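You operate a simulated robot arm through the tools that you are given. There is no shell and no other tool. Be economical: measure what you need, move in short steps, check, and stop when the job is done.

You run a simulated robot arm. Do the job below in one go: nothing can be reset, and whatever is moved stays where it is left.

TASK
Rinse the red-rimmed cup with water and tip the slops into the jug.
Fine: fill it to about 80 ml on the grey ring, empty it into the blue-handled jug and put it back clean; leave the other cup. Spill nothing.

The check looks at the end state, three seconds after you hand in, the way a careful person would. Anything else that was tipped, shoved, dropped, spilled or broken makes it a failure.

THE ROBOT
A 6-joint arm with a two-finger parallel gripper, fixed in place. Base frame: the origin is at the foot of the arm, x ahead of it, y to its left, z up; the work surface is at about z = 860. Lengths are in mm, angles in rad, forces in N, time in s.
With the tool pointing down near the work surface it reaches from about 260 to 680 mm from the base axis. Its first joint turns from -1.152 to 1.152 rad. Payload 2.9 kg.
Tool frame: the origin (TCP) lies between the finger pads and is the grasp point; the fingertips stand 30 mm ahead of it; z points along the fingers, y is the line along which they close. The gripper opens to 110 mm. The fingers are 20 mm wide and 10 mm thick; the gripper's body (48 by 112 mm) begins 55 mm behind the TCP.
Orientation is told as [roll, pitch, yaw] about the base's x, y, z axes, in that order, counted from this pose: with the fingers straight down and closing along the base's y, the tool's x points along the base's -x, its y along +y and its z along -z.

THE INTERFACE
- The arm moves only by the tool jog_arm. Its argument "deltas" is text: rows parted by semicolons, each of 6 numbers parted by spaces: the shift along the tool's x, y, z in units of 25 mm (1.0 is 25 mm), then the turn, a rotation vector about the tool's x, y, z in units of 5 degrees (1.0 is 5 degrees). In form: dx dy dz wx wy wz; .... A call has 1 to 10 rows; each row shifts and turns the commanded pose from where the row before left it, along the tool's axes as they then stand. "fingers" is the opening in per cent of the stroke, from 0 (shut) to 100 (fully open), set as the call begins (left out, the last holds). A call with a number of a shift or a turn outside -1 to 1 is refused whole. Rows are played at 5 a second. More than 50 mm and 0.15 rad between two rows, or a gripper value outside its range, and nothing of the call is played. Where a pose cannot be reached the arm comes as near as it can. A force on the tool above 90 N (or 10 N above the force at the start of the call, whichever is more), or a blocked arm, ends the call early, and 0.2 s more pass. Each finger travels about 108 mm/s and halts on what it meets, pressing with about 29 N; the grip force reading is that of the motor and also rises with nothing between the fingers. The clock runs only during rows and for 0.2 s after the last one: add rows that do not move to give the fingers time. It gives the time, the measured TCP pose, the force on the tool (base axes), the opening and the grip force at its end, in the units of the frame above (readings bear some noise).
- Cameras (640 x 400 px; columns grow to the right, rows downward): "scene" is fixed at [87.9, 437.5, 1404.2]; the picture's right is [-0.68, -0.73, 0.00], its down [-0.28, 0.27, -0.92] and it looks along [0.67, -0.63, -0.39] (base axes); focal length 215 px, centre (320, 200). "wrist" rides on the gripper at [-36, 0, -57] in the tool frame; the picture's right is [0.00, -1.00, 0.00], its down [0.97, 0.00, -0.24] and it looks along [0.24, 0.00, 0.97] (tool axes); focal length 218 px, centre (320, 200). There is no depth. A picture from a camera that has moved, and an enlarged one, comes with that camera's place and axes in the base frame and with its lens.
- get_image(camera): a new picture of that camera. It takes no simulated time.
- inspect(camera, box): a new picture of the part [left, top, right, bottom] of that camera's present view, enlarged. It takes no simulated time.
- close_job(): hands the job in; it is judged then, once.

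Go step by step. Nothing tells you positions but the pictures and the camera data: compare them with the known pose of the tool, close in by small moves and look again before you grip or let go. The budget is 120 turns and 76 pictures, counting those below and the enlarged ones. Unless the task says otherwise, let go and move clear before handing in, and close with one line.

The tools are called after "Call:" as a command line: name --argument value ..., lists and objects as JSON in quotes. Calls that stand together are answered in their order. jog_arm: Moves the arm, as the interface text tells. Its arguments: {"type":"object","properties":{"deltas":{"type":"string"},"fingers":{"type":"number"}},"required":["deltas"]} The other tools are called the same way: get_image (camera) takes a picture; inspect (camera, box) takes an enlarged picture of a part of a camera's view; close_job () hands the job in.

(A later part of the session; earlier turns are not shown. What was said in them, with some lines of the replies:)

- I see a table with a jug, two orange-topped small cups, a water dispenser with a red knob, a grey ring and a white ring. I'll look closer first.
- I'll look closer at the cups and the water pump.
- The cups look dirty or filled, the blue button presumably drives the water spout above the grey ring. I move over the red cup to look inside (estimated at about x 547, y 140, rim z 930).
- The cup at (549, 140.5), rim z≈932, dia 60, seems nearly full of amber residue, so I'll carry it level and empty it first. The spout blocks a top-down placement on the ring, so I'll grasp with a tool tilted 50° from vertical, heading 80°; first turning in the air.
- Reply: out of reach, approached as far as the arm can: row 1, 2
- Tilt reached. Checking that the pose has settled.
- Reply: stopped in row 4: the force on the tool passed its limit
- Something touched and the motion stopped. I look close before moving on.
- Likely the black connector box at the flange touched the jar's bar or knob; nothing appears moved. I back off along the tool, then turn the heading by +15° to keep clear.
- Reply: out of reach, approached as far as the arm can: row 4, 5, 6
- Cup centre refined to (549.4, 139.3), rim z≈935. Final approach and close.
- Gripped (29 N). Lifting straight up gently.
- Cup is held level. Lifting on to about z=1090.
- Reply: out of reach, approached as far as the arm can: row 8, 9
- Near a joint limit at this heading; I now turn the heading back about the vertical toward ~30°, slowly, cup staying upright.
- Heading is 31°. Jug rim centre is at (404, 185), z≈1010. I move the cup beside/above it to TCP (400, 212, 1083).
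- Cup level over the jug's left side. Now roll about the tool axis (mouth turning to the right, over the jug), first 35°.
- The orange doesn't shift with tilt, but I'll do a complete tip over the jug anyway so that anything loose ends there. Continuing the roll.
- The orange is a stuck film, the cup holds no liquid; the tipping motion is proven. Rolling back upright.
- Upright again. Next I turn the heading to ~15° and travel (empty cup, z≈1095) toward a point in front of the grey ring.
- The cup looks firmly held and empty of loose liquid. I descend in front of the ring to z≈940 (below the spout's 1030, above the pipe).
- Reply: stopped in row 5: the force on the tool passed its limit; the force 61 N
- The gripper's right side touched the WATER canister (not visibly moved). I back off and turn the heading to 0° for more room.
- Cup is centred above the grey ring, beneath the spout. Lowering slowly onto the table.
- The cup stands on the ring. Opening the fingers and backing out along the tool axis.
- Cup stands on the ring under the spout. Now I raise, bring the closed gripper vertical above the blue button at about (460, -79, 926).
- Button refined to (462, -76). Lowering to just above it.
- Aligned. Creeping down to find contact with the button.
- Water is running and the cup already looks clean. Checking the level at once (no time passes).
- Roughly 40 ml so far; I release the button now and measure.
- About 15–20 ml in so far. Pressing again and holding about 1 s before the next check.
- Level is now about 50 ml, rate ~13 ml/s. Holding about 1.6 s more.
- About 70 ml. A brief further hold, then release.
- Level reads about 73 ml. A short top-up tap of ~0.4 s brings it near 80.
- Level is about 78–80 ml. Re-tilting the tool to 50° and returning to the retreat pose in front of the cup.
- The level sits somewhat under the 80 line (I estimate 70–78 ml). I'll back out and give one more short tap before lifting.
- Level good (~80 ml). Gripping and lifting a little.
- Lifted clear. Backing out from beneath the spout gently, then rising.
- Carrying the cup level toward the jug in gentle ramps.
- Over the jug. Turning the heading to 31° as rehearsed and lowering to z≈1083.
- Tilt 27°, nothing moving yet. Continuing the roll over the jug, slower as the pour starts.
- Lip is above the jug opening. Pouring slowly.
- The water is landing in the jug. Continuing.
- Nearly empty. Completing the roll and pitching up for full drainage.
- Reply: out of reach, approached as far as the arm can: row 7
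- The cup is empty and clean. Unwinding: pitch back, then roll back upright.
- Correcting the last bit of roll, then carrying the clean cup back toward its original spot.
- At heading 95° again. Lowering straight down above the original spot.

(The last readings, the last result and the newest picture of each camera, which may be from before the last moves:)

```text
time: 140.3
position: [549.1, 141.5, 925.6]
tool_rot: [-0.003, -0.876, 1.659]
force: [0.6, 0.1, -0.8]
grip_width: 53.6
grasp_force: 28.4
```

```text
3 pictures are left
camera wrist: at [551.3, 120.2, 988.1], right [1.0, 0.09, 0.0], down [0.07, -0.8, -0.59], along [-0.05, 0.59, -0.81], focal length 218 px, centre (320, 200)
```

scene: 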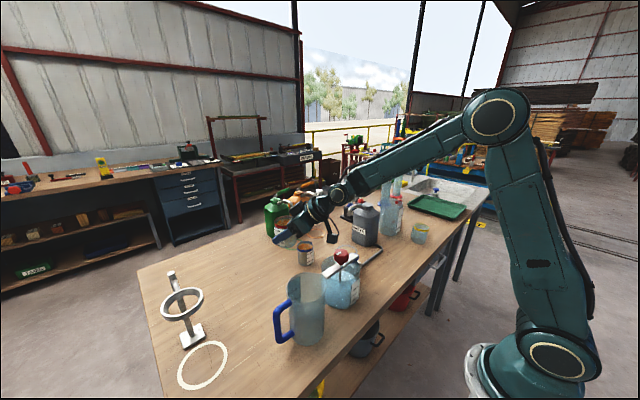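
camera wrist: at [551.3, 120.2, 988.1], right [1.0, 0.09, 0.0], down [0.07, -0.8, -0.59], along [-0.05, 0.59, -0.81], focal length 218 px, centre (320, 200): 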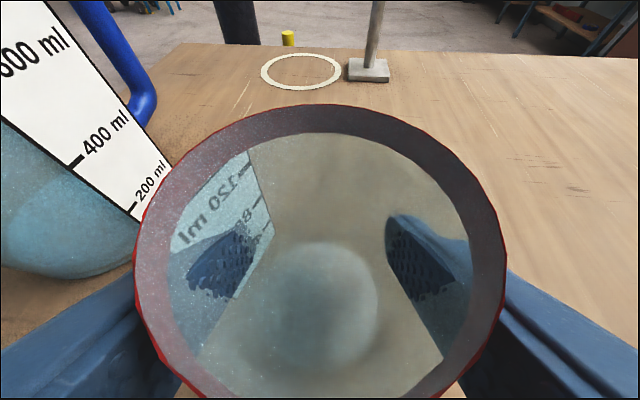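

Call:
jog_arm --deltas ".3 0 .25 0 0 0;.25 0 .21 0 0 0;.1 0 .085 0 0 0;0 0 0 0 0 0"

Call:
jog_arm --deltas ".05 0 .042 0 0 0;.03 0 .025 0 0 0;0 0 0 0 0 0"

```text
time: 141.3
position: [548.8, 142.6, 904.9]
tool_rot: [-0.001, -0.874, 1.658]
force: [-0.3, 0.1, -0.5]
grip_width: 53.2
grasp_force: 29.2
```

```text
time: 142.1
position: [548.6, 141.7, 903.4]
tool_rot: [-0.006, -0.877, 1.661]
force: [-1.0, -2.1, 9.2]
grip_width: 53.2
grasp_force: 29.1
```

Contact with the table (9 N upward). Releasing and backing out along the tool axis.

Call:
jog_arm --deltas "0 0 0 0 0 0;0 0 0 0 0 0;0 0 0 0 0 0" --fingers 76

Call:
jog_arm --deltas "0 0 -.3 0 0 0;0 0 -.5 0 0 0;0 0 -.5 0 0 0;0 0 -.5 0 0 0;0 0 -.5 0 0 0;0 0 -.5 0 0 0;0 0 -.5 0 0 0;0 0 0 0 0 0"

Call:
get_image --camera "wrist"

```text
time: 142.9
position: [549.0, 142.3, 901.5]
tool_rot: [0.0, -0.877, 1.66]
force: [0.1, 0.9, 0.1]
grip_width: 83.8
grasp_force: 0.1
```

```text
time: 144.7
position: [555.6, 78.6, 955.0]
tool_rot: [-0.002, -0.875, 1.66]
force: [0.0, 0.0, 0.5]
grip_width: 83.5
grasp_force: 0.0
```

```text
2 pictures are left
camera wrist: at [558.1, 57.1, 1018.3], right [1.0, 0.09, 0.0], down [0.07, -0.8, -0.59], along [-0.05, 0.59, -0.81], focal length 218 px, centre (320, 200)
```

wrist: 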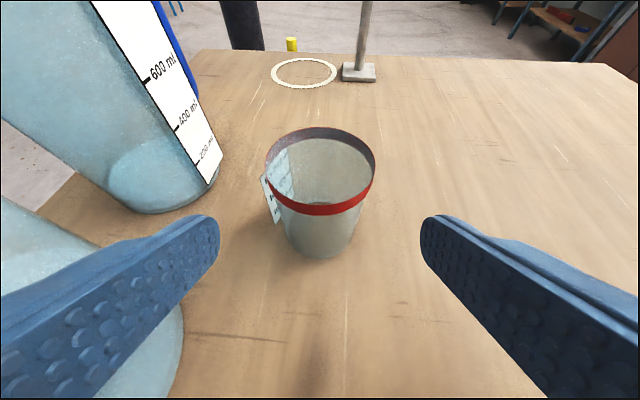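

The clean cup stands upright back at its place. Moving clear upward.

Call:
jog_arm --deltas "0 0 -.6 0 0 0;-.5 0 -.42 0 0 0;-.6 0 -.5 0 0 0;-.6 0 -.5 0 0 0;-.6 0 -.5 0 0 0;-.6 0 -.5 0 0 0;0 0 0 0 0 0"

Call:
get_image --camera "scene"

```text
time: 146.3
position: [534.1, 80.3, 1042.8]
tool_rot: [-0.007, -0.873, 1.661]
force: [0.2, 0.1, -0.3]
grip_width: 83.4
grasp_force: 0.0
out of reach, approached as far as the arm can: row 4, 5, 6
```

```text
1 pictures are left
```

scene: 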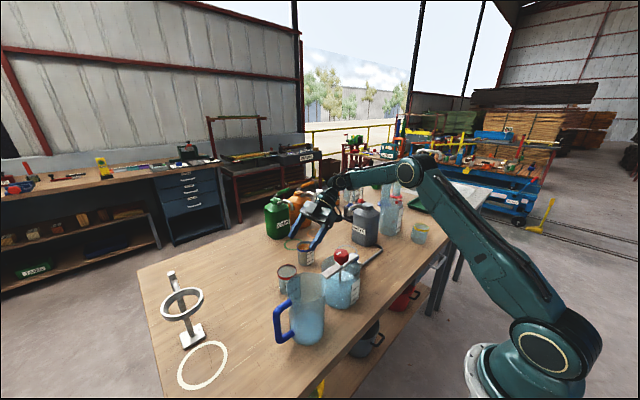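

Everything is standing, the slops are in the jug, and the gripper is open and clear, so I'm handing in.

Call:
close_job

```text
The job is handed in.
```

I rinsed the red-rimmed cup with roughly 80 ml of water on the grey ring, judged by eye against the cup's marks. I then emptied it into the blue-handled jug and put it back clean and upright in its original spot. I saw no spills, and the blue-rimmed cup was left alone. The gripper bumped the WATER canister once while going in, but the canister did not visibly move. An earlier brief contact near the jar moved nothing that I could see.
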